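You operate a simulated robot arm through the tools that you are given. There is no shell and no other tool.

The job below is to be done with a simulated robot arm. You get a single attempt, and the scene is never put back.

TASK
Put things in order on the top of the test bench. At the end: the green peg is on the tiny cream bobbin; the grey weight from the top of the test bench stands where the yellow sponge stood; the silver peg is on the tiny black bobbin; the yellow sponge stands on top of the orange small copper spool; whatever was shut is shut again. Leave all else as you found it, and nothing knocked over.

The check looks at the end state, three seconds after you hand in, the way a careful person would. Anything else that was tipped, shoved, dropped, spilled or broken makes it a failure.

THE ROBOT
A 7-joint arm with a two-finger parallel gripper, fixed in place. Base frame: the origin is at the foot of the arm, x ahead of it, y to its left, z up; the work surface is at about z = 0. Units: m, degrees, N and s.
With the tool pointing down near the work surface it reaches from about 0.24 to 0.62 m from the base axis. Its first joint turns from -66.0 to 66.0 degrees. Payload 2.6 kg.
Tool frame: the origin (TCP) lies between the finger pads and is the grasp point; the fingertips stand 0.03 m ahead of it; z points along the fingers, y is the line along which they close. The gripper opens to 0.094 m. The fingers are 0.028 m wide and 0.01 m thick; the gripper's body (0.05 by 0.096 m) begins 0.055 m behind the TCP.
Orientation is that of the tool frame in the base frame, as a unit quaternion [x, y, z, w]. With the fingers straight down and closing along the base's y, the tool's x points along the base's -x, its y along +y and its z along -z.

THE INTERFACE
- The arm moves only by the tool arm_command. Its arguments are lists of equal length, an entry for each row: "hand": the opening in per cent of the stroke, from 0 (shut) to 100 (fully open); "dp": the shift along the tool's x, y, z in units of 500 mm (1.0 is 500 mm), a list of three; "rot": the turn, a rotation vector about the tool's x, y, z in units of 120 degrees (1.0 is 120 degrees), a list of three. In form: {"hand": [hand, ...], "dp": [[tx, ty, tz], ...], "rot": [[wx, wy, wz], ...]}. A call has 1 to 20 rows; each row is the pose to reach, as a shift and turn from the pose commanded when the call began, along the tool's axes at that moment. A call with a number of a shift or a turn outside -1 to 1 is refused whole. Rows are played at 5 a second. More than 0.05 m and 8.6 degrees between two rows, or a gripper value outside its range, and nothing of the call is played. A pose out of reach is approached as far as the arm can. The call stops where the force on the tool passes 40 N (or 10 N more than at its start, if that is more) or the arm is blocked; 0.2 s more then pass. The fingers move at their own pace (about 0.072 m/s each) and stop on an object; they squeeze with about 34 N. The grip force told is the motor's: it shows also when the fingers shut on nothing. Time passes only in rows, and 0.2 s behind the last, so rows that repeat a pose let the fingers close. The reply holds the time, the measured pose of the TCP, the force on the tool along the base axes, the opening and the grip force, in the units named above and with some noise, with the torque about the TCP (base axes, N m) and any sound that the robot's microphone picked up.
- Cameras (640 x 400 px; columns grow to the right, rows downward): "scene" is fixed at [0.0338, 0.4329, 0.5724]; the picture's right is [-0.77, -0.64, 0.00], its down [-0.38, 0.45, -0.81] and it looks along [0.52, -0.62, -0.59] (base axes); focal length 353 px, centre (320, 200). "wrist" rides on the gripper at [0.076, 0.014, -0.102] in the tool frame; the picture's right is [-0.18, 0.98, 0.00], its down [-0.75, -0.14, -0.64] and it looks along [-0.63, -0.12, 0.77] (tool axes); focal length 243 px, centre (320, 200). There is no depth. A picture from a camera that has moved, and an enlarged one, comes with that camera's place and axes in the base frame and with its lens. The place of the scene camera against the robot may be out by one fixed shift of up to 0.012 m in any direction.
- grab_frame(camera): a new picture of that camera. No time passes.
- close_up(camera, box): a new picture of the part [left, top, right, bottom] of that camera's present view, enlarged. No time passes.
- sign_off(): hands the job in; it is judged then, once.

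Places have to be worked out from the pictures, the camera data and where the tool is seen. Open the gripper and draw the arm clear of the work before you hand the job in, unless the task says otherwise.

The tools are called by a JSON object that holds its "name" and its "arguments". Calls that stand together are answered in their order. arm_command: Moves the arm, as the interface text tells. Its arguments: {"type":"object","properties":{"hand":{"type":"array","items":{"type":"number"}},"dp":{"type":"array","items":{"type":"array","items":{"type":"number"}}},"rot":{"type":"array","items":{"type":"array","items":{"type":"number"}}}},"required":["hand","dp","rot"]} The other tools are called the same way: grab_frame (camera) takes a picture; close_up (camera, box) takes an enlarged picture of a part of a camera's view; sign_off () hands the job in.

At the start:

```text
clock: 0.0
tool_pos: [0.3973, -0.0662, 0.2987]
ee_rot: [0.001, 1.0, 0.0, 0.0]
contact_force: [-0.6, -0.6, 0.5]
ft_torque: [-0.02, 0.01, 0.01]
finger_gap: 0.0942
grasp_force: 0.1
```

scene: 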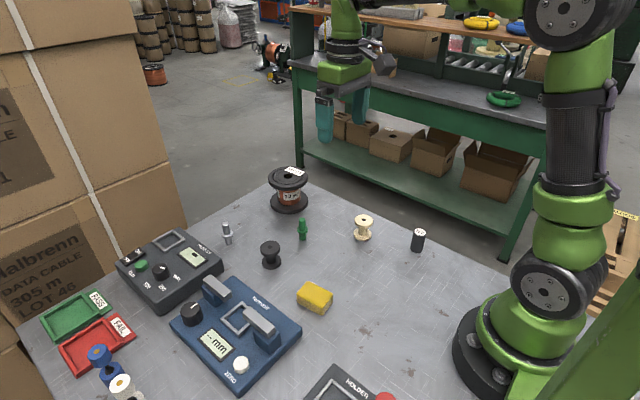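
wrist: 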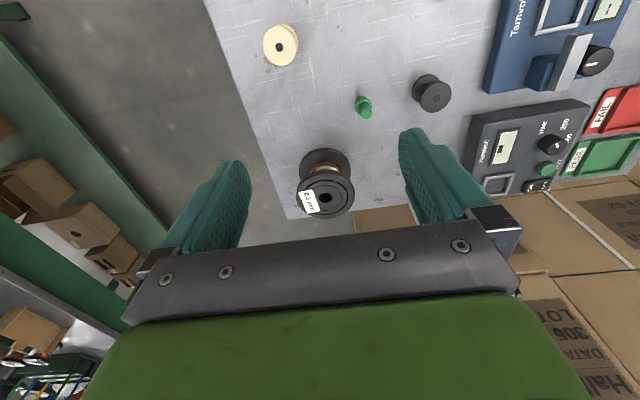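

I start by looking closely at the bench objects in the scene view before moving anything.

{"name": "close_up", "arguments": {"camera": "scene", "box": [200, 150, 440, 300]}}

{"name": "close_up", "arguments": {"camera": "scene", "box": [20, 210, 340, 400]}}

{"name": "close_up", "arguments": {"camera": "wrist", "box": [220, 0, 640, 230]}}

```text
2.67 times, centred on (320, 225) of scene
camera zoom: at [0.0338, 0.4329, 0.5724], right [-0.77, -0.64, 0.0], down [-0.38, 0.45, -0.81], along [0.52, -0.62, -0.59], focal length 940 px, centre (320, 133)
```

zoom: 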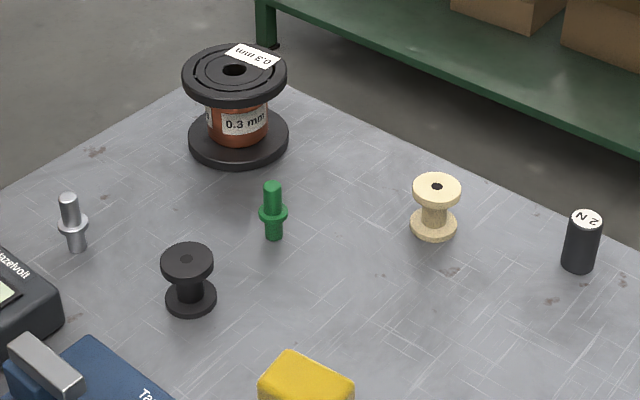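

```text
2.00 times, centred on (180, 305) of scene
camera zoom: at [0.0338, 0.4329, 0.5724], right [-0.77, -0.64, 0.0], down [-0.38, 0.45, -0.81], along [0.52, -0.62, -0.59], focal length 705 px, centre (600, -10)
```

zoom: 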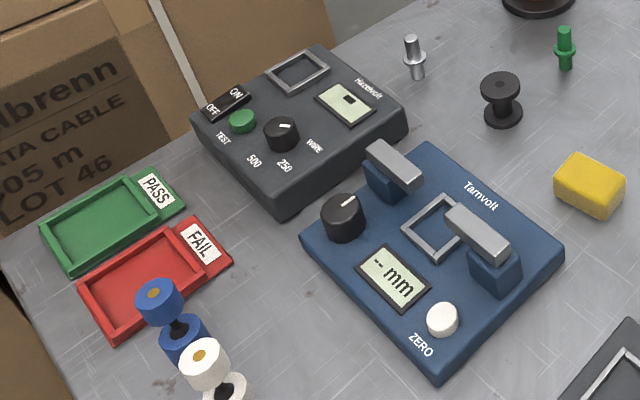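

```text
1.52 times, centred on (430, 115) of wrist
camera zoom: at [0.3221, -0.0507, 0.4005], right [0.18, 0.98, 0.0], down [0.75, -0.14, 0.64], along [0.63, -0.12, -0.77], focal length 370 px, centre (152, 330)
```

zoom: 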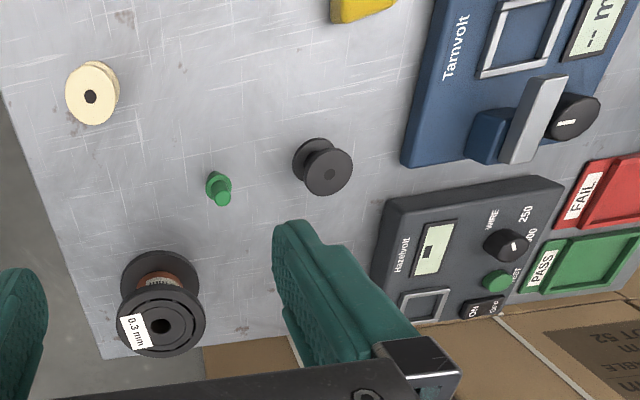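

I zoom further onto each peg and bobbin to compare pin and hole diameters, and on the spool, sponge and weight.

{"name": "close_up", "arguments": {"camera": "scene", "box": [210, 210, 290, 275]}}

{"name": "close_up", "arguments": {"camera": "scene", "box": [285, 200, 385, 262]}}

{"name": "close_up", "arguments": {"camera": "scene", "box": [250, 155, 330, 220]}}

{"name": "close_up", "arguments": {"camera": "scene", "box": [280, 220, 440, 320]}}

{"name": "close_up", "arguments": {"camera": "scene", "box": [280, 300, 480, 400]}}

```text
6.15 times, centred on (250, 242) of scene
camera zoom: at [0.0338, 0.4329, 0.5724], right [-0.77, -0.64, 0.0], down [-0.38, 0.45, -0.81], along [0.52, -0.62, -0.59], focal length 2170 px, centre (751, -62)
```

zoom: 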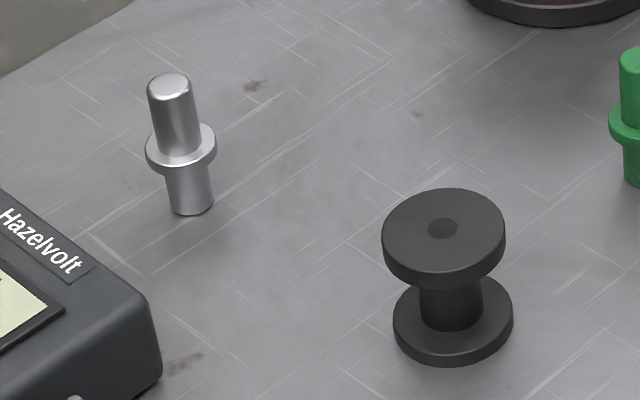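

```text
6.40 times, centred on (335, 231) of scene
camera zoom: at [0.0338, 0.4329, 0.5724], right [-0.77, -0.64, 0.0], down [-0.38, 0.45, -0.81], along [0.52, -0.62, -0.59], focal length 2257 px, centre (224, 2)
```

zoom: 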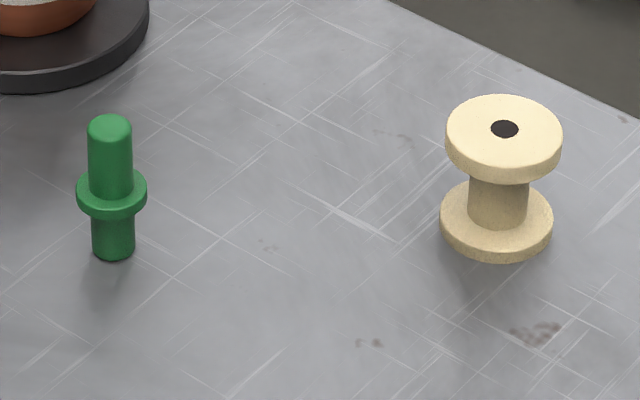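

```text
6.15 times, centred on (290, 188) of scene
camera zoom: at [0.0338, 0.4329, 0.5724], right [-0.77, -0.64, 0.0], down [-0.38, 0.45, -0.81], along [0.52, -0.62, -0.59], focal length 2170 px, centre (505, 277)
```

zoom: 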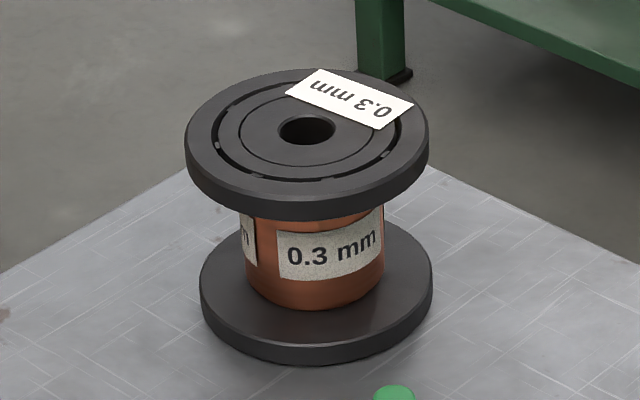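

```text
4.00 times, centred on (360, 270) of scene
camera zoom: at [0.0338, 0.4329, 0.5724], right [-0.77, -0.64, 0.0], down [-0.38, 0.45, -0.81], along [0.52, -0.62, -0.59], focal length 1410 px, centre (160, -80)
```

zoom: 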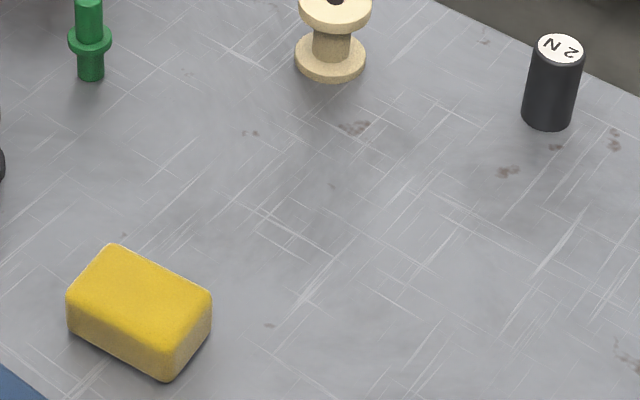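

```text
3.20 times, centred on (380, 350) of scene
camera zoom: at [0.0338, 0.4329, 0.5724], right [-0.77, -0.64, 0.0], down [-0.38, 0.45, -0.81], along [0.52, -0.62, -0.59], focal length 1128 px, centre (128, -280)
```

zoom: 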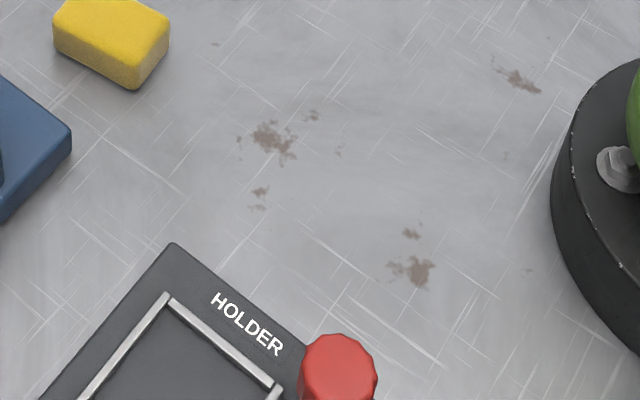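

The pins (~17 mm) are wider than the bobbin holes (~10 mm), so the pegs have to stand upright on the bobbin tops. The weight is the 2 N cylinder near (0.24,-0.16) and the sponge is near (0.325,0.10). I move above the sponge for a better view.

{"name": "arm_command", "arguments": {"hand": [100, 100, 100, 100, 100, 100], "dp": [[0.03, 0.05, 0.015], [0.065, 0.104, 0.03], [0.1, 0.16, 0.05], [0.13, 0.21, 0.065], [0.165, 0.26, 0.08], [0.195, 0.312, 0.097]], "rot": [[0, 0, 0], [0, 0, 0], [0, 0, 0], [0, 0, 0], [0, 0, 0], [0, 0, 0]]}}

{"name": "grab_frame", "arguments": {"camera": "wrist"}}

{"name": "grab_frame", "arguments": {"camera": "scene"}}

```text
clock: 1.4
tool_pos: [0.3013, 0.0912, 0.2507]
ee_rot: [0.0, 1.0, 0.0, 0.0]
contact_force: [0.1, 0.5, 0.2]
ft_torque: [-0.04, 0.0, 0.02]
finger_gap: 0.0943
grasp_force: 0.1
```

```text
taken
camera wrist: at [0.2249, 0.1061, 0.353], right [0.18, 0.98, 0.0], down [0.75, -0.14, 0.64], along [0.63, -0.12, -0.77], focal length 243 px, centre (320, 200)
```

wrist: 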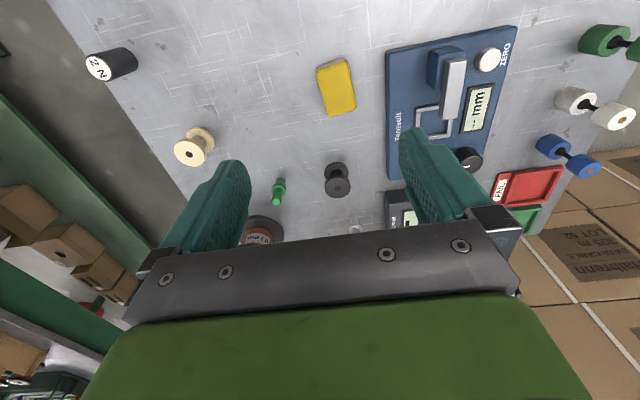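

```text
taken
```

scene: 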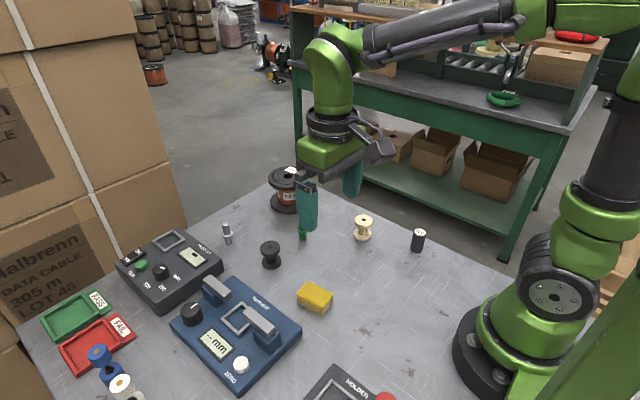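

The sponge is seen at about (336,88) in the wrist view; I enlarge it to work out its centre, orientation and size.

{"name": "close_up", "arguments": {"camera": "wrist", "box": [280, 40, 400, 140]}}

{"name": "close_up", "arguments": {"camera": "wrist", "box": [60, 20, 300, 220]}}

{"name": "close_up", "arguments": {"camera": "wrist", "box": [250, 140, 400, 245]}}

```text
4.00 times, centred on (340, 90) of wrist
camera zoom: at [0.2249, 0.1061, 0.353], right [0.18, 0.98, 0.0], down [0.75, -0.14, 0.64], along [0.63, -0.12, -0.77], focal length 970 px, centre (240, 640)
```

zoom: 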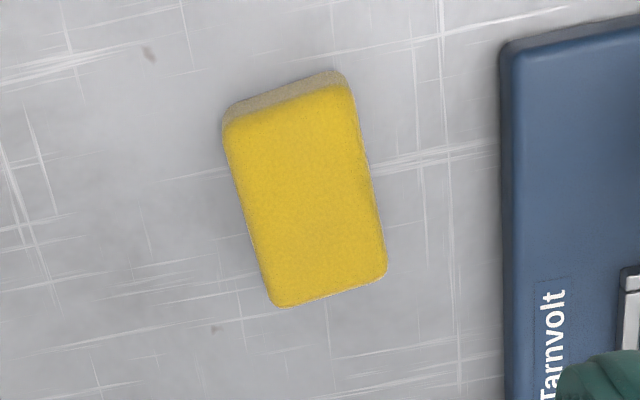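

```text
2.00 times, centred on (180, 120) of wrist
camera zoom: at [0.2249, 0.1061, 0.353], right [0.18, 0.98, 0.0], down [0.75, -0.14, 0.64], along [0.63, -0.12, -0.77], focal length 485 px, centre (600, 360)
```

zoom: 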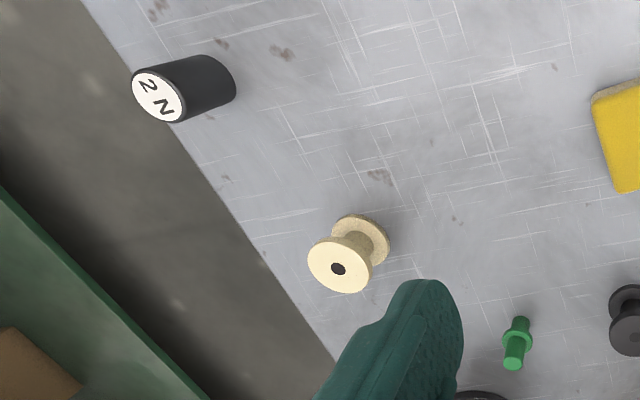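

```text
3.81 times, centred on (325, 192) of wrist
camera zoom: at [0.2249, 0.1061, 0.353], right [0.18, 0.98, 0.0], down [0.75, -0.14, 0.64], along [0.63, -0.12, -0.77], focal length 924 px, centre (301, 229)
```

zoom: 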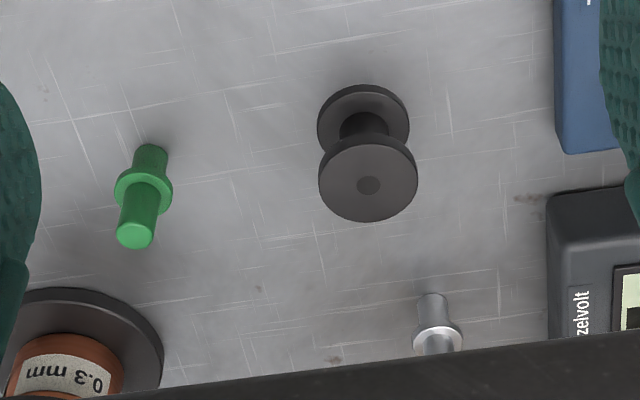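

The sponge measures about 58 x 37 x 25 mm, centred near (0.319,0.110) and turned about 5° CCW. I go down above it with the hand partly open, keeping clear of the blue device, and check before gripping.

{"name": "arm_command", "arguments": {"hand": [66, 66, 66, 66, 66, 66], "dp": [[-0.01, 0.01, 0.05], [-0.02, 0.02, 0.11], [-0.03, 0.03, 0.17], [-0.0354, 0.0376, 0.23], [-0.0354, 0.0376, 0.28], [-0.0354, 0.0376, 0.28]], "rot": [[0, 0, -0.01], [0, 0, -0.02], [0, 0, -0.03], [0, 0, -0.042], [0, 0, -0.042], [0, 0, -0.042]]}}

{"name": "grab_frame", "arguments": {"camera": "wrist"}}

{"name": "close_up", "arguments": {"camera": "scene", "box": [160, 200, 400, 350]}}

```text
clock: 2.8
tool_pos: [0.3176, 0.1096, 0.1101]
ee_rot: [-0.044, 0.999, 0.0, 0.0]
contact_force: [0.6, -1.2, -0.4]
ft_torque: [-0.01, -0.03, 0.01]
finger_gap: 0.0624
grasp_force: 0.1
```

```text
taken
camera wrist: at [0.2411, 0.1173, 0.2118], right [0.1, 1.0, 0.0], down [0.76, -0.07, 0.64], along [0.64, -0.06, -0.77], focal length 243 px, centre (320, 200)
```

wrist: 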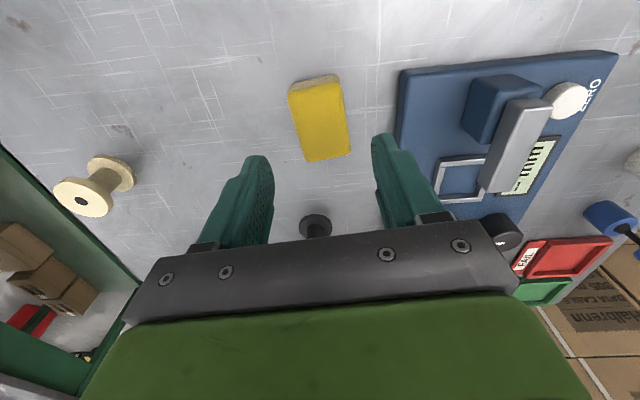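

```text
2.67 times, centred on (280, 275) of scene
camera zoom: at [0.0338, 0.4329, 0.5724], right [-0.77, -0.64, 0.0], down [-0.38, 0.45, -0.81], along [0.52, -0.62, -0.59], focal length 940 px, centre (427, 0)
```

zoom: 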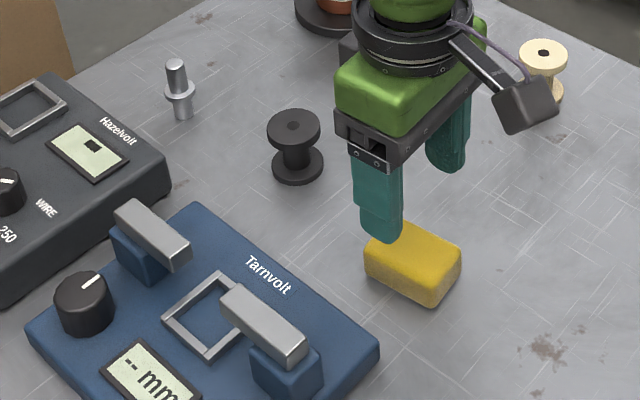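

The sponge now sits just ahead of the fingers; I enlarge it for a finer centre estimate.

{"name": "close_up", "arguments": {"camera": "wrist", "box": [250, 60, 390, 170]}}

```text
3.64 times, centred on (320, 115) of wrist
camera zoom: at [0.2411, 0.1173, 0.2118], right [0.1, 1.0, 0.0], down [0.76, -0.07, 0.64], along [0.64, -0.06, -0.77], focal length 882 px, centre (320, 509)
```

zoom: 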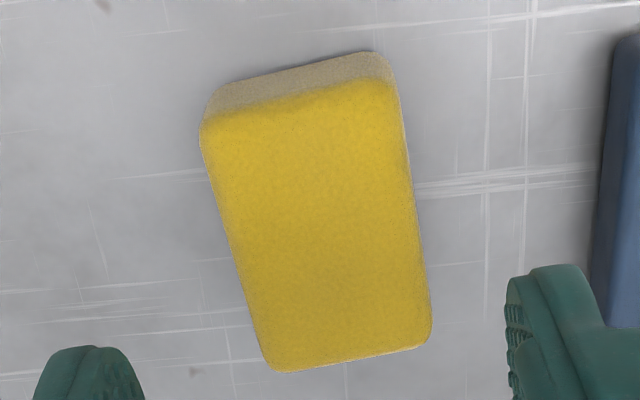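

The refined sponge centre is (0.320,0.110), turned about 6°. I descend with the fingertips to about 6 mm above the table and close.

{"name": "arm_command", "arguments": {"hand": [66, 66, 66, 66, 66, 0, 0, 0, 0], "dp": [[-0.005, 0.0006, 0.03], [-0.005, 0.0006, 0.07], [-0.005, 0.0006, 0.11], [-0.005, 0.0006, 0.148], [-0.005, 0.0006, 0.148], [-0.005, 0.0006, 0.148], [-0.005, 0.0006, 0.148], [-0.005, 0.0006, 0.148], [-0.005, 0.0006, 0.148]], "rot": [[0, 0, -0.01], [0, 0, -0.01], [0, 0, -0.01], [0, 0, -0.01], [0, 0, -0.01], [0, 0, -0.01], [0, 0, -0.01], [0, 0, -0.01], [0, 0, -0.01]]}}

{"name": "grab_frame", "arguments": {"camera": "wrist"}}

{"name": "close_up", "arguments": {"camera": "scene", "box": [160, 200, 400, 350]}}

```text
clock: 4.8
tool_pos: [0.3216, 0.1101, 0.036]
ee_rot: [-0.054, 0.999, 0.0, 0.0]
contact_force: [-0.9, -0.2, 0.8]
ft_torque: [0.02, 0.0, -0.01]
finger_gap: 0.0405
grasp_force: 34.4
```

```text
taken
camera wrist: at [0.2449, 0.1156, 0.138], right [0.08, 1.0, 0.0], down [0.76, -0.06, 0.64], along [0.64, -0.05, -0.77], focal length 243 px, centre (320, 200)
```

wrist: 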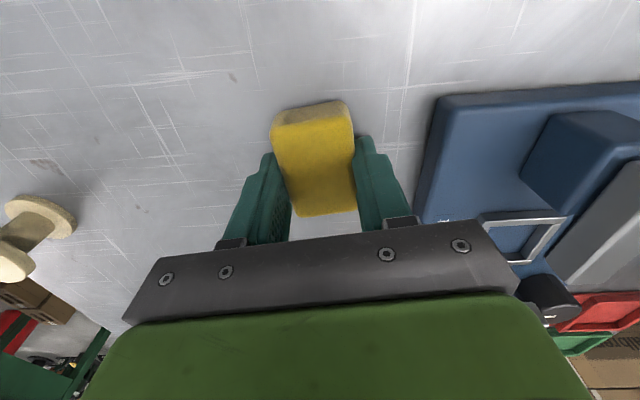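

```text
2.67 times, centred on (280, 275) of scene
camera zoom: at [0.0338, 0.4329, 0.5724], right [-0.77, -0.64, 0.0], down [-0.38, 0.45, -0.81], along [0.52, -0.62, -0.59], focal length 940 px, centre (427, 0)
```

zoom: 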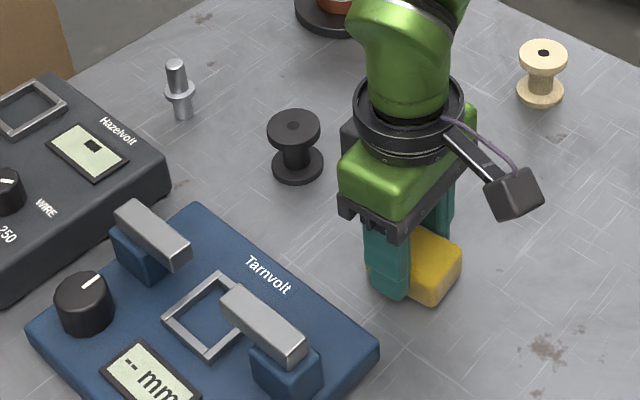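

The sponge is firmly held (gap 40 mm) and centred on the TCP. I lift it and carry it towards the spool, stopping high and short of it for a look.

{"name": "arm_command", "arguments": {"hand": [0, 0, 0, 0, 0, 0, 0, 0, 0, 0, 0, 0, 0, 0], "dp": [[0, 0, -0.04], [0, 0, -0.11], [0, 0, -0.19], [0, 0, -0.27], [0, 0, -0.34], [-0.03, -0.04, -0.36], [-0.065, -0.09, -0.36], [-0.1, -0.14, -0.36], [-0.14, -0.19, -0.36], [-0.175, -0.24, -0.36], [-0.21, -0.28, -0.36], [-0.24, -0.32, -0.36], [-0.26, -0.35, -0.36], [-0.26, -0.35, -0.36]], "rot": [[0, 0, 0], [0, 0, 0], [0, 0, 0], [0, 0, 0], [0, 0, 0], [0, 0, 0], [0, 0, 0], [0, 0, 0], [0, 0, 0], [0, 0, 0], [0, 0, 0], [0, 0, 0], [0, 0, 0], [0, 0, 0]]}}

{"name": "grab_frame", "arguments": {"camera": "wrist"}}

{"name": "grab_frame", "arguments": {"camera": "scene"}}

```text
clock: 7.8
tool_pos: [0.4699, -0.051, 0.2153]
ee_rot: [-0.054, 0.999, 0.0, 0.0]
contact_force: [0.3, 0.6, -0.1]
ft_torque: [0.02, 0.03, -0.05]
finger_gap: 0.0403
grasp_force: 33.7
```

```text
taken
camera wrist: at [0.3919, -0.0442, 0.318], right [0.08, 1.0, 0.0], down [0.76, -0.06, 0.64], along [0.64, -0.05, -0.77], focal length 243 px, centre (320, 200)
```

wrist: 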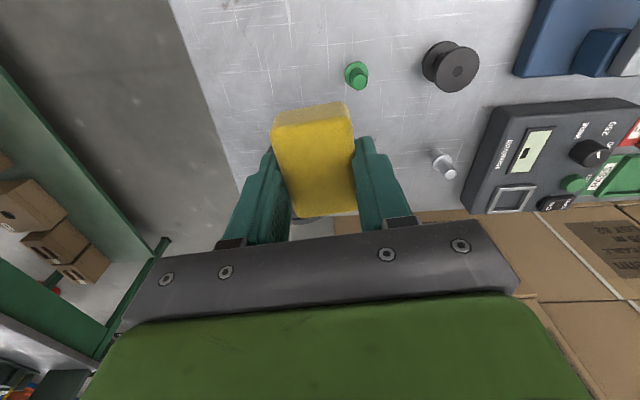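

```text
taken
```

scene: 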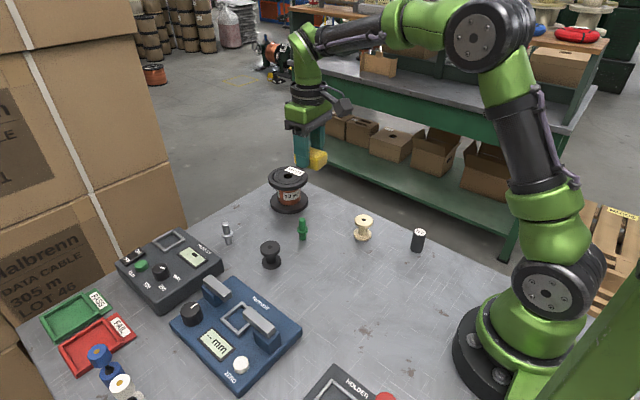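

The sponge is held fine. I judge the spool centre at about (0.576,-0.089) with its top at z≈0.09. I move above it at the same height to verify.

{"name": "arm_command", "arguments": {"hand": [0, 0, 0, 0, 0], "dp": [[-0.05, -0.025, 0], [-0.1, -0.05, 0], [-0.15, -0.075, 0], [-0.2026, -0.0984, 0], [-0.2026, -0.0984, 0]], "rot": [[0, 0, 0], [0, 0, 0], [0, 0, 0], [0, 0, 0], [0, 0, 0]]}}

{"name": "grab_frame", "arguments": {"camera": "wrist"}}

{"name": "close_up", "arguments": {"camera": "scene", "box": [240, 100, 400, 220]}}

{"name": "close_up", "arguments": {"camera": "wrist", "box": [240, 30, 400, 160]}}

```text
clock: 9.0
tool_pos: [0.5754, -0.0869, 0.2143]
ee_rot: [-0.054, 0.999, 0.0, -0.001]
contact_force: [0.2, 0.0, 0.8]
ft_torque: [-0.01, -0.02, 0.02]
finger_gap: 0.0406
grasp_force: 34.4
```

```text
taken
camera wrist: at [0.4981, -0.0809, 0.3182], right [0.08, 1.0, 0.0], down [0.77, -0.06, 0.64], along [0.64, -0.05, -0.77], focal length 243 px, centre (320, 200)
```

wrist: 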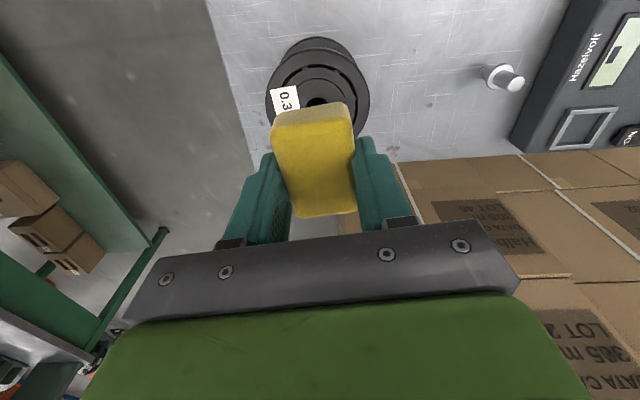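

```text
3.33 times, centred on (320, 160) of scene
camera zoom: at [0.0338, 0.4329, 0.5724], right [-0.77, -0.64, 0.0], down [-0.38, 0.45, -0.81], along [0.52, -0.62, -0.59], focal length 1175 px, centre (320, 333)
```

zoom: 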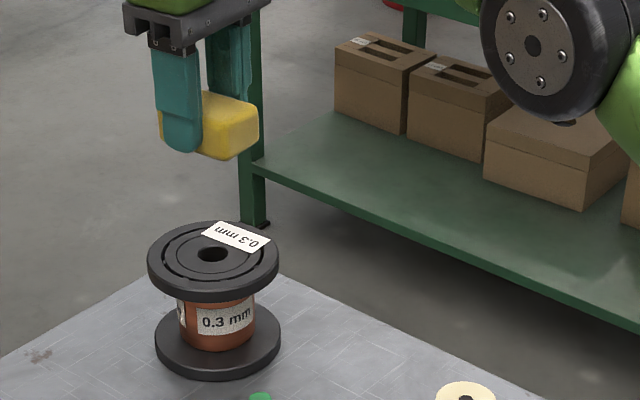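

```text
3.08 times, centred on (320, 95) of wrist
camera zoom: at [0.4981, -0.0809, 0.3182], right [0.08, 1.0, 0.0], down [0.77, -0.06, 0.64], along [0.64, -0.05, -0.77], focal length 746 px, centre (320, 523)
```

zoom: 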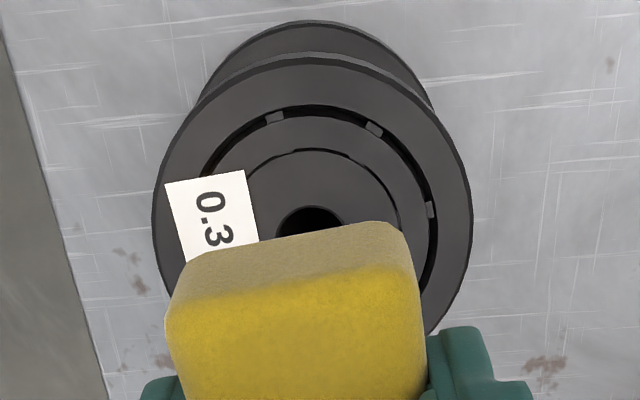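

The spool centre is (0.574,-0.089), only 2 mm off the TCP. I correct that and descend to just above the top.

{"name": "arm_command", "arguments": {"hand": [0, 0, 0, 0, 0, 0], "dp": [[0.0034, -0.0037, 0.04], [0.0034, -0.0037, 0.08], [0.0034, -0.0037, 0.12], [0.0034, -0.0037, 0.15], [0.0034, -0.0037, 0.1606], [0.0034, -0.0037, 0.1606]], "rot": [[0, 0, 0], [0, 0, 0], [0, 0, 0], [0, 0, 0], [0, 0, 0], [0, 0, 0]]}}

{"name": "close_up", "arguments": {"camera": "scene", "box": [240, 130, 340, 220]}}

{"name": "grab_frame", "arguments": {"camera": "wrist"}}

```text
clock: 10.4
tool_pos: [0.5727, -0.0892, 0.1352]
ee_rot: [-0.054, 0.999, 0.0, 0.0]
contact_force: [0.2, 0.4, -1.0]
ft_torque: [0.0, 0.03, -0.01]
finger_gap: 0.0406
grasp_force: 34.4
```

```text
4.44 times, centred on (290, 175) of scene
camera zoom: at [0.0338, 0.4329, 0.5724], right [-0.77, -0.64, 0.0], down [-0.38, 0.45, -0.81], along [0.52, -0.62, -0.59], focal length 1567 px, centre (453, 311)
```

zoom: 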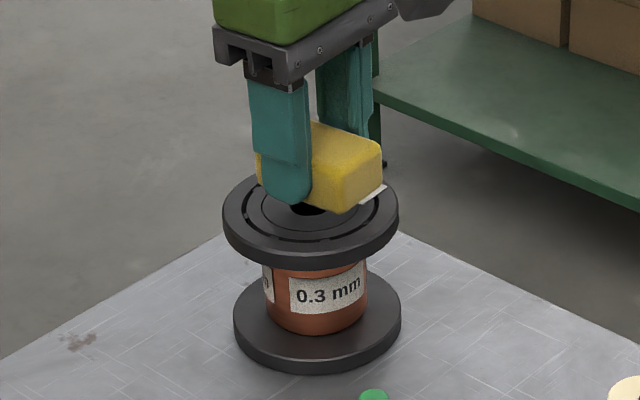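

```text
taken
camera wrist: at [0.4955, -0.0831, 0.2376], right [0.08, 1.0, 0.0], down [0.76, -0.06, 0.64], along [0.64, -0.05, -0.77], focal length 243 px, centre (320, 200)
```

wrist: 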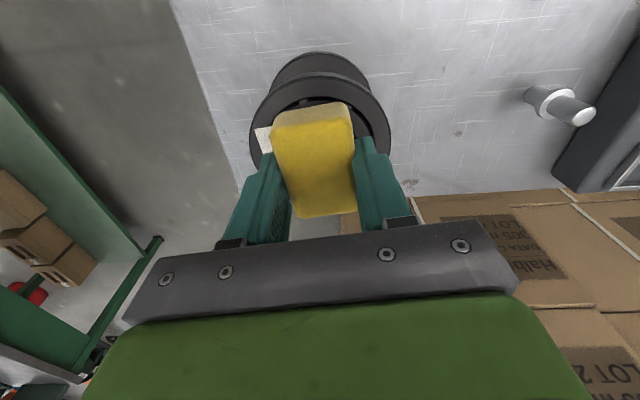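

Alignment looks right, with the sponge a few millimetres above the spool top. I inch down in small steps, watching the vertical force.

{"name": "arm_command", "arguments": {"hand": [0, 0, 0, 0, 0], "dp": [[0, 0, 0.003], [0, 0, 0.006], [0, 0, 0.009], [0, 0, 0.012], [0, 0, 0.012]], "rot": [[0, 0, 0], [0, 0, 0], [0, 0, 0], [0, 0, 0], [0, 0, 0]]}}

{"name": "close_up", "arguments": {"camera": "scene", "box": [260, 150, 320, 200]}}

```text
clock: 11.6
tool_pos: [0.5736, -0.0892, 0.1301]
ee_rot: [-0.053, 0.999, 0.0, 0.001]
contact_force: [-0.6, 0.2, -1.4]
ft_torque: [0.0, 0.03, 0.05]
finger_gap: 0.0407
grasp_force: 33.7
```

```text
8.00 times, centred on (290, 175) of scene
camera zoom: at [0.0338, 0.4329, 0.5724], right [-0.77, -0.64, 0.0], down [-0.38, 0.45, -0.81], along [0.52, -0.62, -0.59], focal length 2821 px, centre (560, 400)
```

zoom: 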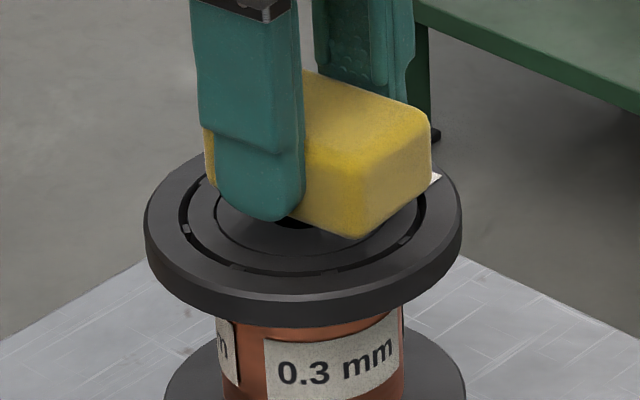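

No contact yet, so I continue down in small steps.

{"name": "arm_command", "arguments": {"hand": [0, 0, 0, 0], "dp": [[0, 0, 0.003], [0, 0, 0.006], [0, 0, 0.008], [0, 0, 0.008]], "rot": [[0, 0, 0], [0, 0, 0], [0, 0, 0], [0, 0, 0]]}}

{"name": "close_up", "arguments": {"camera": "scene", "box": [260, 150, 320, 200]}}

```text
clock: 12.6
tool_pos: [0.5734, -0.0896, 0.1243]
ee_rot: [-0.054, 0.999, 0.0, 0.001]
contact_force: [0.2, 0.0, -0.6]
ft_torque: [-0.01, 0.03, 0.03]
finger_gap: 0.0407
grasp_force: 33.8
```

```text
8.00 times, centred on (290, 175) of scene
camera zoom: at [0.0338, 0.4329, 0.5724], right [-0.77, -0.64, 0.0], down [-0.38, 0.45, -0.81], along [0.52, -0.62, -0.59], focal length 2821 px, centre (560, 400)
```

zoom: 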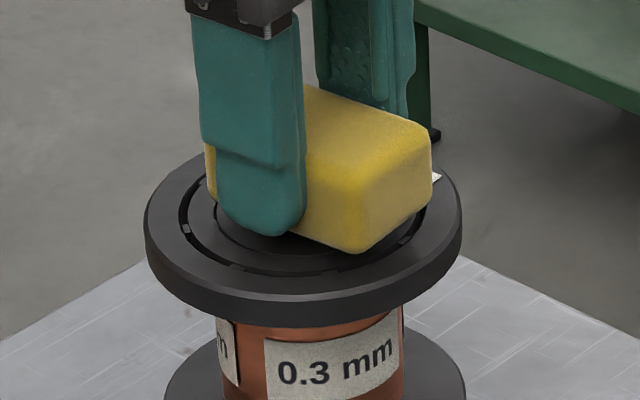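

Still free; a few millimetres more.

{"name": "arm_command", "arguments": {"hand": [0, 0, 0], "dp": [[0, 0, 0.003], [0, 0, 0.006], [0, 0, 0.006]], "rot": [[0, 0, 0], [0, 0, 0], [0, 0, 0]]}}

{"name": "close_up", "arguments": {"camera": "scene", "box": [260, 150, 320, 200]}}

```text
clock: 13.4
tool_pos: [0.5727, -0.0899, 0.1225]
ee_rot: [-0.054, 0.999, 0.0, 0.0]
contact_force: [-0.2, -0.9, 1.2]
ft_torque: [-0.01, -0.02, 0.03]
finger_gap: 0.0408
grasp_force: 34.0
```

```text
8.00 times, centred on (290, 175) of scene
camera zoom: at [0.0338, 0.4329, 0.5724], right [-0.77, -0.64, 0.0], down [-0.38, 0.45, -0.81], along [0.52, -0.62, -0.59], focal length 2821 px, centre (560, 400)
```

zoom: 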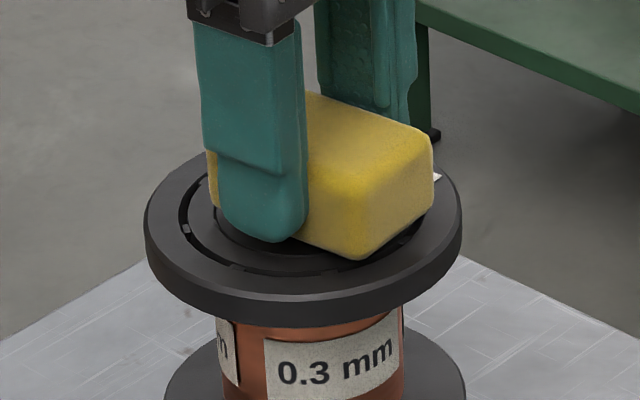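

Still no clear contact; I continue in 1.5 mm steps.

{"name": "arm_command", "arguments": {"hand": [0, 0, 0], "dp": [[0, 0, 0.003], [0, 0, 0.006], [0, 0, 0.006]], "rot": [[0, 0, 0], [0, 0, 0], [0, 0, 0]]}}

{"name": "close_up", "arguments": {"camera": "scene", "box": [260, 150, 320, 200]}}

{"name": "grab_frame", "arguments": {"camera": "wrist"}}

```text
clock: 14.2
tool_pos: [0.572, -0.0897, 0.121]
ee_rot: [-0.054, 0.999, 0.0, 0.0]
contact_force: [0.3, -1.1, 3.9]
ft_torque: [-0.03, 0.03, 0.02]
finger_gap: 0.0408
grasp_force: 34.4
```

```text
8.00 times, centred on (290, 175) of scene
camera zoom: at [0.0338, 0.4329, 0.5724], right [-0.77, -0.64, 0.0], down [-0.38, 0.45, -0.81], along [0.52, -0.62, -0.59], focal length 2821 px, centre (560, 400)
```

zoom: 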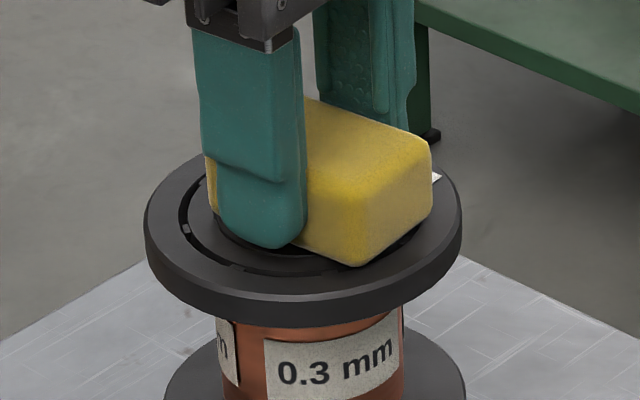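

```text
taken
camera wrist: at [0.4961, -0.0833, 0.2225], right [0.08, 1.0, 0.0], down [0.76, -0.06, 0.64], along [0.64, -0.05, -0.77], focal length 243 px, centre (320, 200)
```

wrist: 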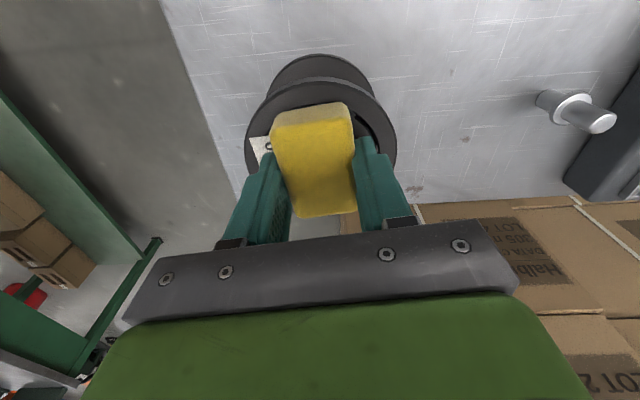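

Contact shows about 4 N at z=0.121, so the sponge rests on the spool top (z≈0.085). I open to release, then rise straight up.

{"name": "arm_command", "arguments": {"hand": [45, 55, 66, 70, 70, 70, 70, 70, 70], "dp": [[0, 0, 0], [0, 0, 0], [0, 0, 0], [0, 0, 0], [0, 0, -0.02], [0, 0, -0.06], [0, 0, -0.12], [0, 0, -0.19], [0, 0, -0.24]], "rot": [[0, 0, 0], [0, 0, 0], [0, 0, 0], [0, 0, 0], [0, 0, 0], [0, 0, 0], [0, 0, 0], [0, 0, 0], [0, 0, 0]]}}

{"name": "close_up", "arguments": {"camera": "scene", "box": [200, 130, 400, 260]}}

{"name": "grab_frame", "arguments": {"camera": "wrist"}}

```text
clock: 16.2
tool_pos: [0.574, -0.0907, 0.2393]
ee_rot: [-0.055, 0.998, -0.001, 0.0]
contact_force: [0.1, 0.1, -0.7]
ft_torque: [-0.02, -0.01, 0.01]
finger_gap: 0.0658
grasp_force: 0.1
```

```text
3.08 times, centred on (300, 195) of scene
camera zoom: at [0.0338, 0.4329, 0.5724], right [-0.77, -0.64, 0.0], down [-0.38, 0.45, -0.81], along [0.52, -0.62, -0.59], focal length 1085 px, centre (382, 215)
```

zoom: 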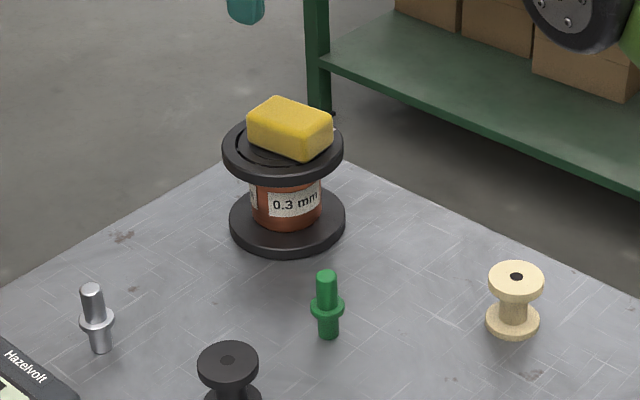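

```text
taken
camera wrist: at [0.4964, -0.0836, 0.3419], right [0.08, 1.0, 0.0], down [0.76, -0.06, 0.64], along [0.64, -0.05, -0.77], focal length 243 px, centre (320, 200)
```

wrist: 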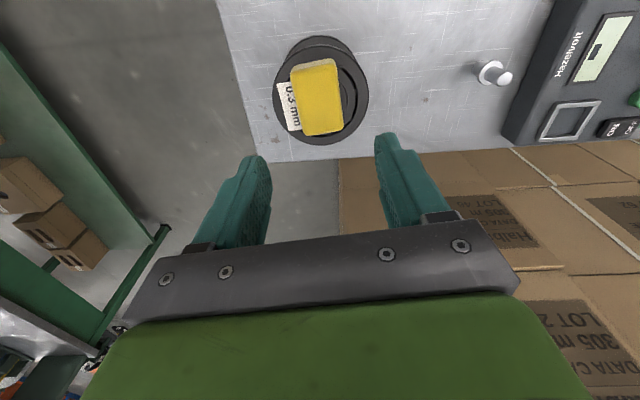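

The sponge sits squarely on the spool. Next is the silver peg; I move above it, turning the tool back to zero yaw, and look.

{"name": "arm_command", "arguments": {"hand": [50, 50, 50, 50, 50, 50, 50], "dp": [[0.01, 0.07, 0], [0.02, 0.14, 0], [0.03, 0.21, 0], [0.03, 0.28, 0.02], [0.03, 0.34, 0.04], [0.03, 0.39, 0.06], [0.03, 0.39, 0.06]], "rot": [[0, 0, 0.01], [0, 0, 0.02], [0, 0, 0.03], [0, 0, 0.04], [0, 0, 0.052], [0, 0, 0.052], [0, 0, 0.052]]}}

{"name": "grab_frame", "arguments": {"camera": "wrist"}}

{"name": "grab_frame", "arguments": {"camera": "scene"}}

```text
clock: 17.8
tool_pos: [0.5376, 0.1014, 0.2102]
ee_rot: [0.0, 1.0, 0.0, 0.0]
contact_force: [-0.5, -0.3, 0.5]
ft_torque: [-0.01, 0.03, 0.0]
finger_gap: 0.0469
grasp_force: 0.0
```

```text
taken
camera wrist: at [0.4619, 0.1165, 0.312], right [0.18, 0.98, 0.0], down [0.75, -0.14, 0.64], along [0.63, -0.12, -0.77], focal length 243 px, centre (320, 200)
```

wrist: 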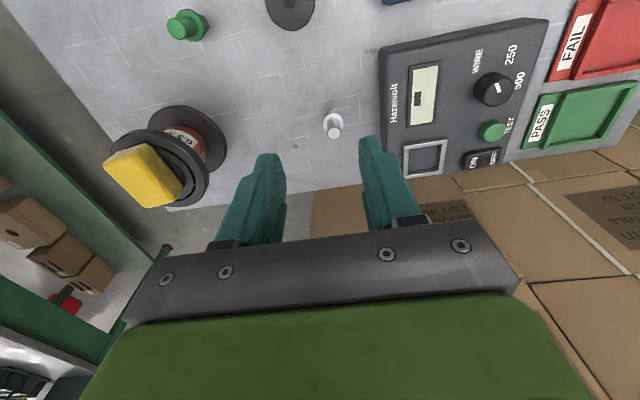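

```text
taken
```

scene: 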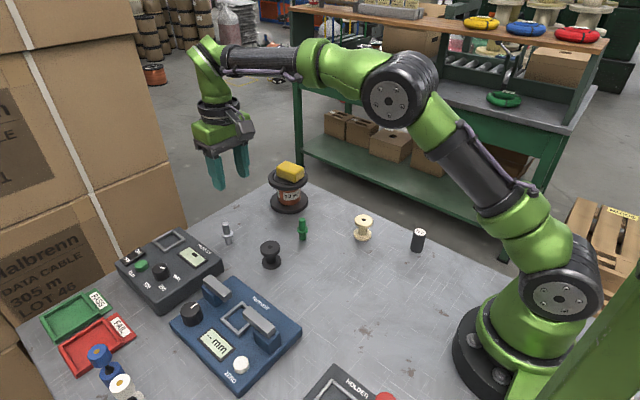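

{"name": "close_up", "arguments": {"camera": "wrist", "box": [290, 80, 400, 160]}}

{"name": "close_up", "arguments": {"camera": "wrist", "box": [150, 0, 330, 100]}}

```text
5.00 times, centred on (345, 120) of wrist
camera zoom: at [0.4619, 0.1165, 0.312], right [0.18, 0.98, 0.0], down [0.75, -0.14, 0.64], along [0.63, -0.12, -0.77], focal length 1213 px, centre (195, 600)
```

zoom: 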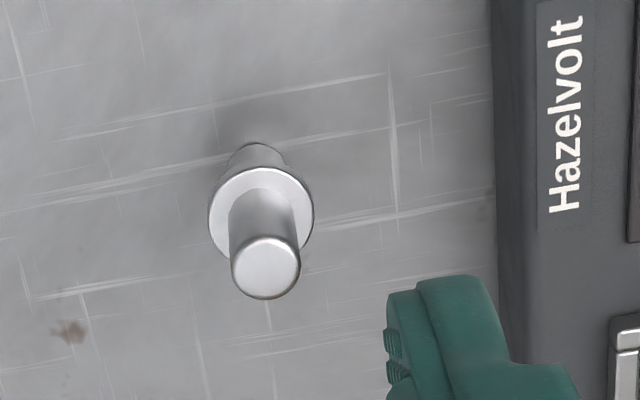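

```text
3.56 times, centred on (240, 50) of wrist
camera zoom: at [0.4619, 0.1165, 0.312], right [0.18, 0.98, 0.0], down [0.75, -0.14, 0.64], along [0.63, -0.12, -0.77], focal length 863 px, centre (604, 733)
```

zoom: 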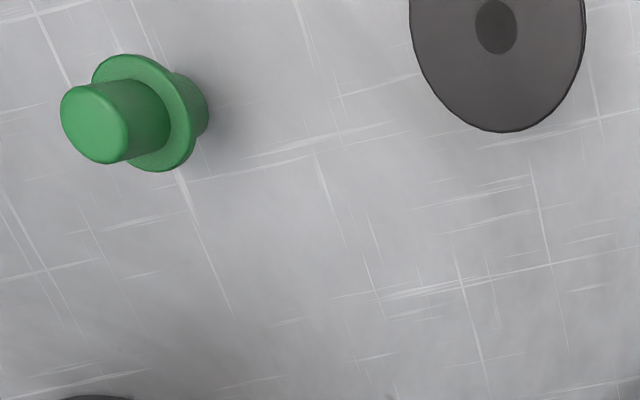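

The silver peg stands at about (0.579,0.110), some 56 mm tall with its flange top near 27 mm; the Hazelvolt edge is at y≈0.16. I move over the peg at z≈0.12 and check.

{"name": "arm_command", "arguments": {"hand": [48, 48, 48, 48, 48], "dp": [[-0.03, 0.008, 0.04], [-0.06, 0.0172, 0.08], [-0.0828, 0.0172, 0.13], [-0.0828, 0.0172, 0.18], [-0.0828, 0.0172, 0.18]], "rot": [[0, 0, 0], [0, 0, 0], [0, 0, 0], [0, 0, 0], [0, 0, 0]]}}

{"name": "grab_frame", "arguments": {"camera": "wrist"}}

{"name": "close_up", "arguments": {"camera": "wrist", "box": [250, 80, 390, 200]}}

{"name": "close_up", "arguments": {"camera": "scene", "box": [180, 180, 280, 260]}}

```text
clock: 19.0
tool_pos: [0.5788, 0.1091, 0.1203]
ee_rot: [0.0, 1.0, 0.0, 0.0]
contact_force: [0.4, 0.3, 0.4]
ft_torque: [-0.01, 0.04, 0.03]
finger_gap: 0.0453
grasp_force: 0.2
```

```text
taken
camera wrist: at [0.5025, 0.1242, 0.2222], right [0.18, 0.98, 0.0], down [0.75, -0.14, 0.64], along [0.63, -0.12, -0.77], focal length 243 px, centre (320, 200)
```

wrist: 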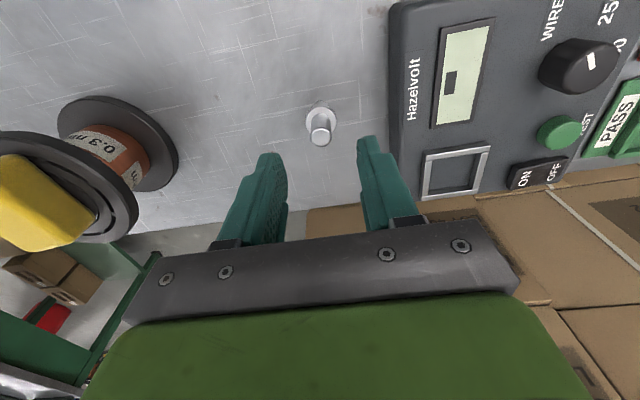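

```text
3.33 times, centred on (320, 140) of wrist
camera zoom: at [0.5025, 0.1242, 0.2222], right [0.18, 0.98, 0.0], down [0.75, -0.14, 0.64], along [0.63, -0.12, -0.77], focal length 809 px, centre (320, 400)
```

zoom: 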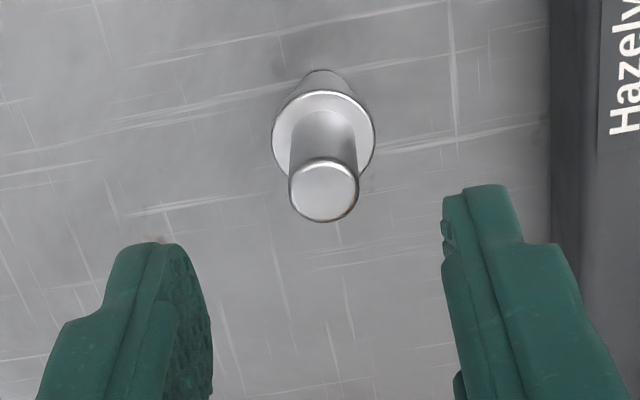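

```text
5.00 times, centred on (230, 220) of scene
camera zoom: at [0.0338, 0.4329, 0.5724], right [-0.77, -0.64, 0.0], down [-0.38, 0.45, -0.81], along [0.52, -0.62, -0.59], focal length 1763 px, centre (770, 100)
```

zoom: 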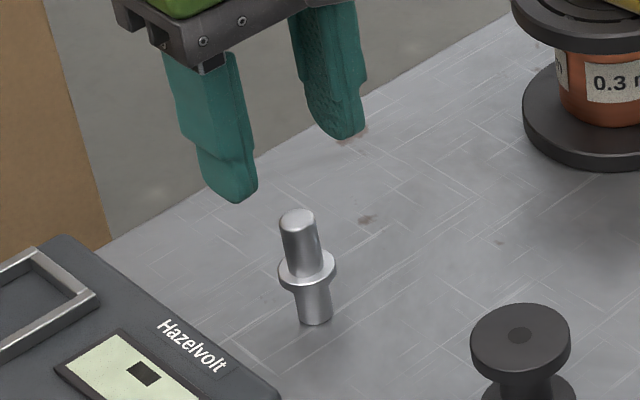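

The peg is at (0.580,0.110), about 1 mm from the TCP axis. I lower until the fingertips are just above the flange (TCP z=0.064) and close on the upper stem.

{"name": "arm_command", "arguments": {"hand": [48, 48, 48, 48, 48, 30, 15, 0, 0, 0], "dp": [[-0.0024, 0.0018, 0.03], [-0.0024, 0.0018, 0.06], [-0.0024, 0.0018, 0.09], [-0.0024, 0.0018, 0.1126], [-0.0024, 0.0018, 0.1126], [-0.0024, 0.0018, 0.1126], [-0.0024, 0.0018, 0.1126], [-0.0024, 0.0018, 0.1126], [-0.0024, 0.0018, 0.1126], [-0.0024, 0.0018, 0.1126]], "rot": [[0, 0, 0], [0, 0, 0], [0, 0, 0], [0, 0, 0], [0, 0, 0], [0, 0, 0], [0, 0, 0], [0, 0, 0], [0, 0, 0], [0, 0, 0]]}}

{"name": "close_up", "arguments": {"camera": "wrist", "box": [250, 80, 390, 200]}}

{"name": "close_up", "arguments": {"camera": "scene", "box": [180, 180, 280, 260]}}

```text
clock: 21.2
tool_pos: [0.5807, 0.1106, 0.0646]
ee_rot: [0.0, 1.0, 0.0, 0.001]
contact_force: [0.9, 0.1, 0.1]
ft_torque: [0.0, 0.01, 0.01]
finger_gap: 0.0145
grasp_force: 34.0
```

```text
3.33 times, centred on (320, 140) of wrist
camera zoom: at [0.5044, 0.126, 0.1661], right [0.18, 0.98, 0.0], down [0.75, -0.14, 0.64], along [0.63, -0.12, -0.77], focal length 809 px, centre (320, 400)
```

zoom: 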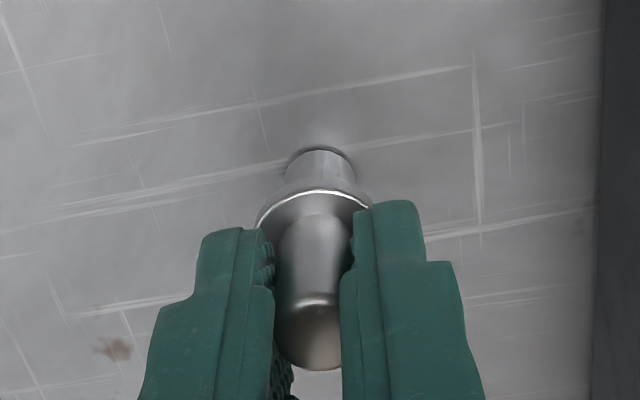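

```text
5.00 times, centred on (230, 220) of scene
camera zoom: at [0.0338, 0.4329, 0.5724], right [-0.77, -0.64, 0.0], down [-0.38, 0.45, -0.81], along [0.52, -0.62, -0.59], focal length 1763 px, centre (770, 100)
```

zoom: 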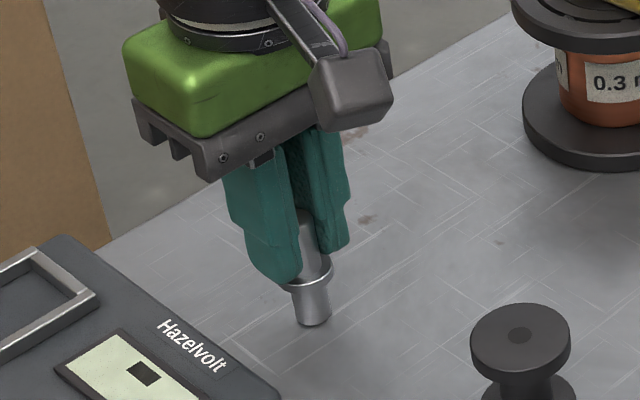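

The stem is gripped (gap 14.5 mm) and the peg is upright. I lift it and carry it above the black bobbin, estimated at (0.460,0.090).

{"name": "arm_command", "arguments": {"hand": [0, 0, 0, 0, 0, 0, 0, 0, 0, 0], "dp": [[0, 0, -0.03], [0, 0, -0.08], [0, 0, -0.14], [0, 0, -0.2], [0.05, -0.01, -0.2], [0.1, -0.02, -0.2], [0.15, -0.03, -0.2], [0.2, -0.0412, -0.2], [0.2414, -0.0412, -0.2], [0.2414, -0.0412, -0.2]], "rot": [[0, 0, 0], [0, 0, 0], [0, 0, 0], [0, 0, 0], [0, 0, 0], [0, 0, 0], [0, 0, 0], [0, 0, 0], [0, 0, 0], [0, 0, 0]]}}

{"name": "grab_frame", "arguments": {"camera": "wrist"}}

{"name": "close_up", "arguments": {"camera": "wrist", "box": [240, 40, 400, 180]}}

{"name": "close_up", "arguments": {"camera": "scene", "box": [210, 160, 330, 290]}}

```text
clock: 23.4
tool_pos: [0.4577, 0.0902, 0.1635]
ee_rot: [0.001, 1.0, 0.0, 0.0]
contact_force: [0.3, 0.1, -0.7]
ft_torque: [-0.01, 0.01, 0.02]
finger_gap: 0.0145
grasp_force: 33.8
```

```text
taken
camera wrist: at [0.3817, 0.1052, 0.2659], right [0.18, 0.98, 0.0], down [0.75, -0.14, 0.64], along [0.63, -0.12, -0.77], focal length 243 px, centre (320, 200)
```

wrist: 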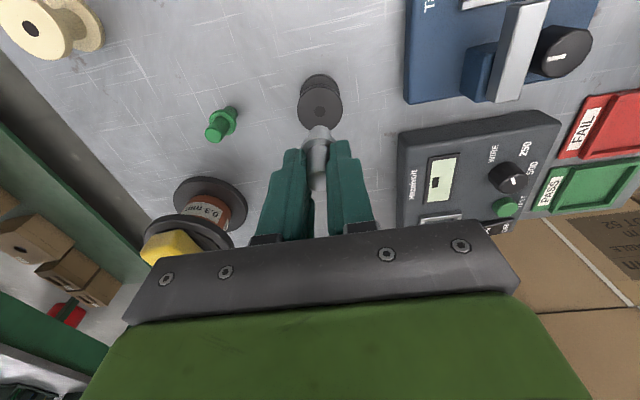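

```text
2.86 times, centred on (320, 110) of wrist
camera zoom: at [0.3817, 0.1052, 0.2659], right [0.18, 0.98, 0.0], down [0.75, -0.14, 0.64], along [0.63, -0.12, -0.77], focal length 693 px, centre (320, 457)
```

zoom: 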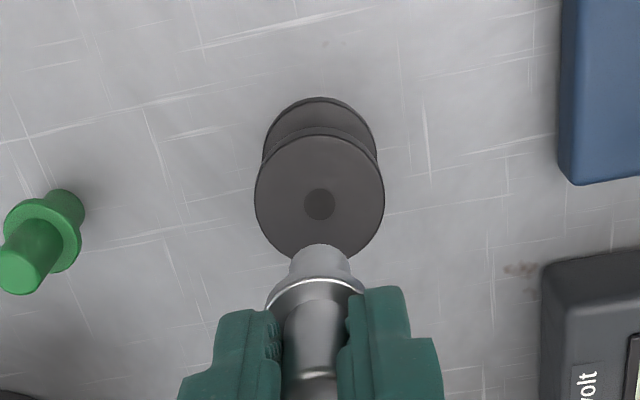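

```text
3.08 times, centred on (270, 225) of scene
camera zoom: at [0.0338, 0.4329, 0.5724], right [-0.77, -0.64, 0.0], down [-0.38, 0.45, -0.81], along [0.52, -0.62, -0.59], focal length 1085 px, centre (474, 123)
```

zoom: 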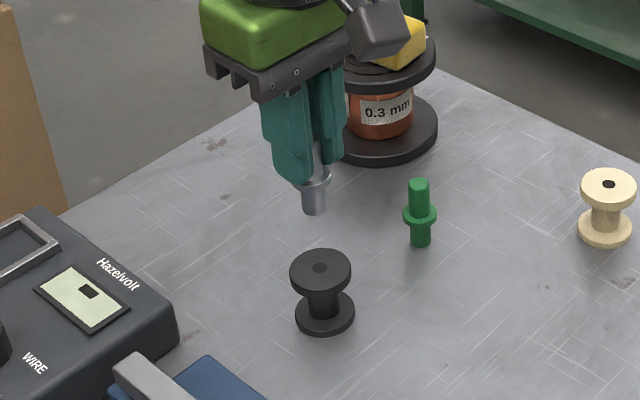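

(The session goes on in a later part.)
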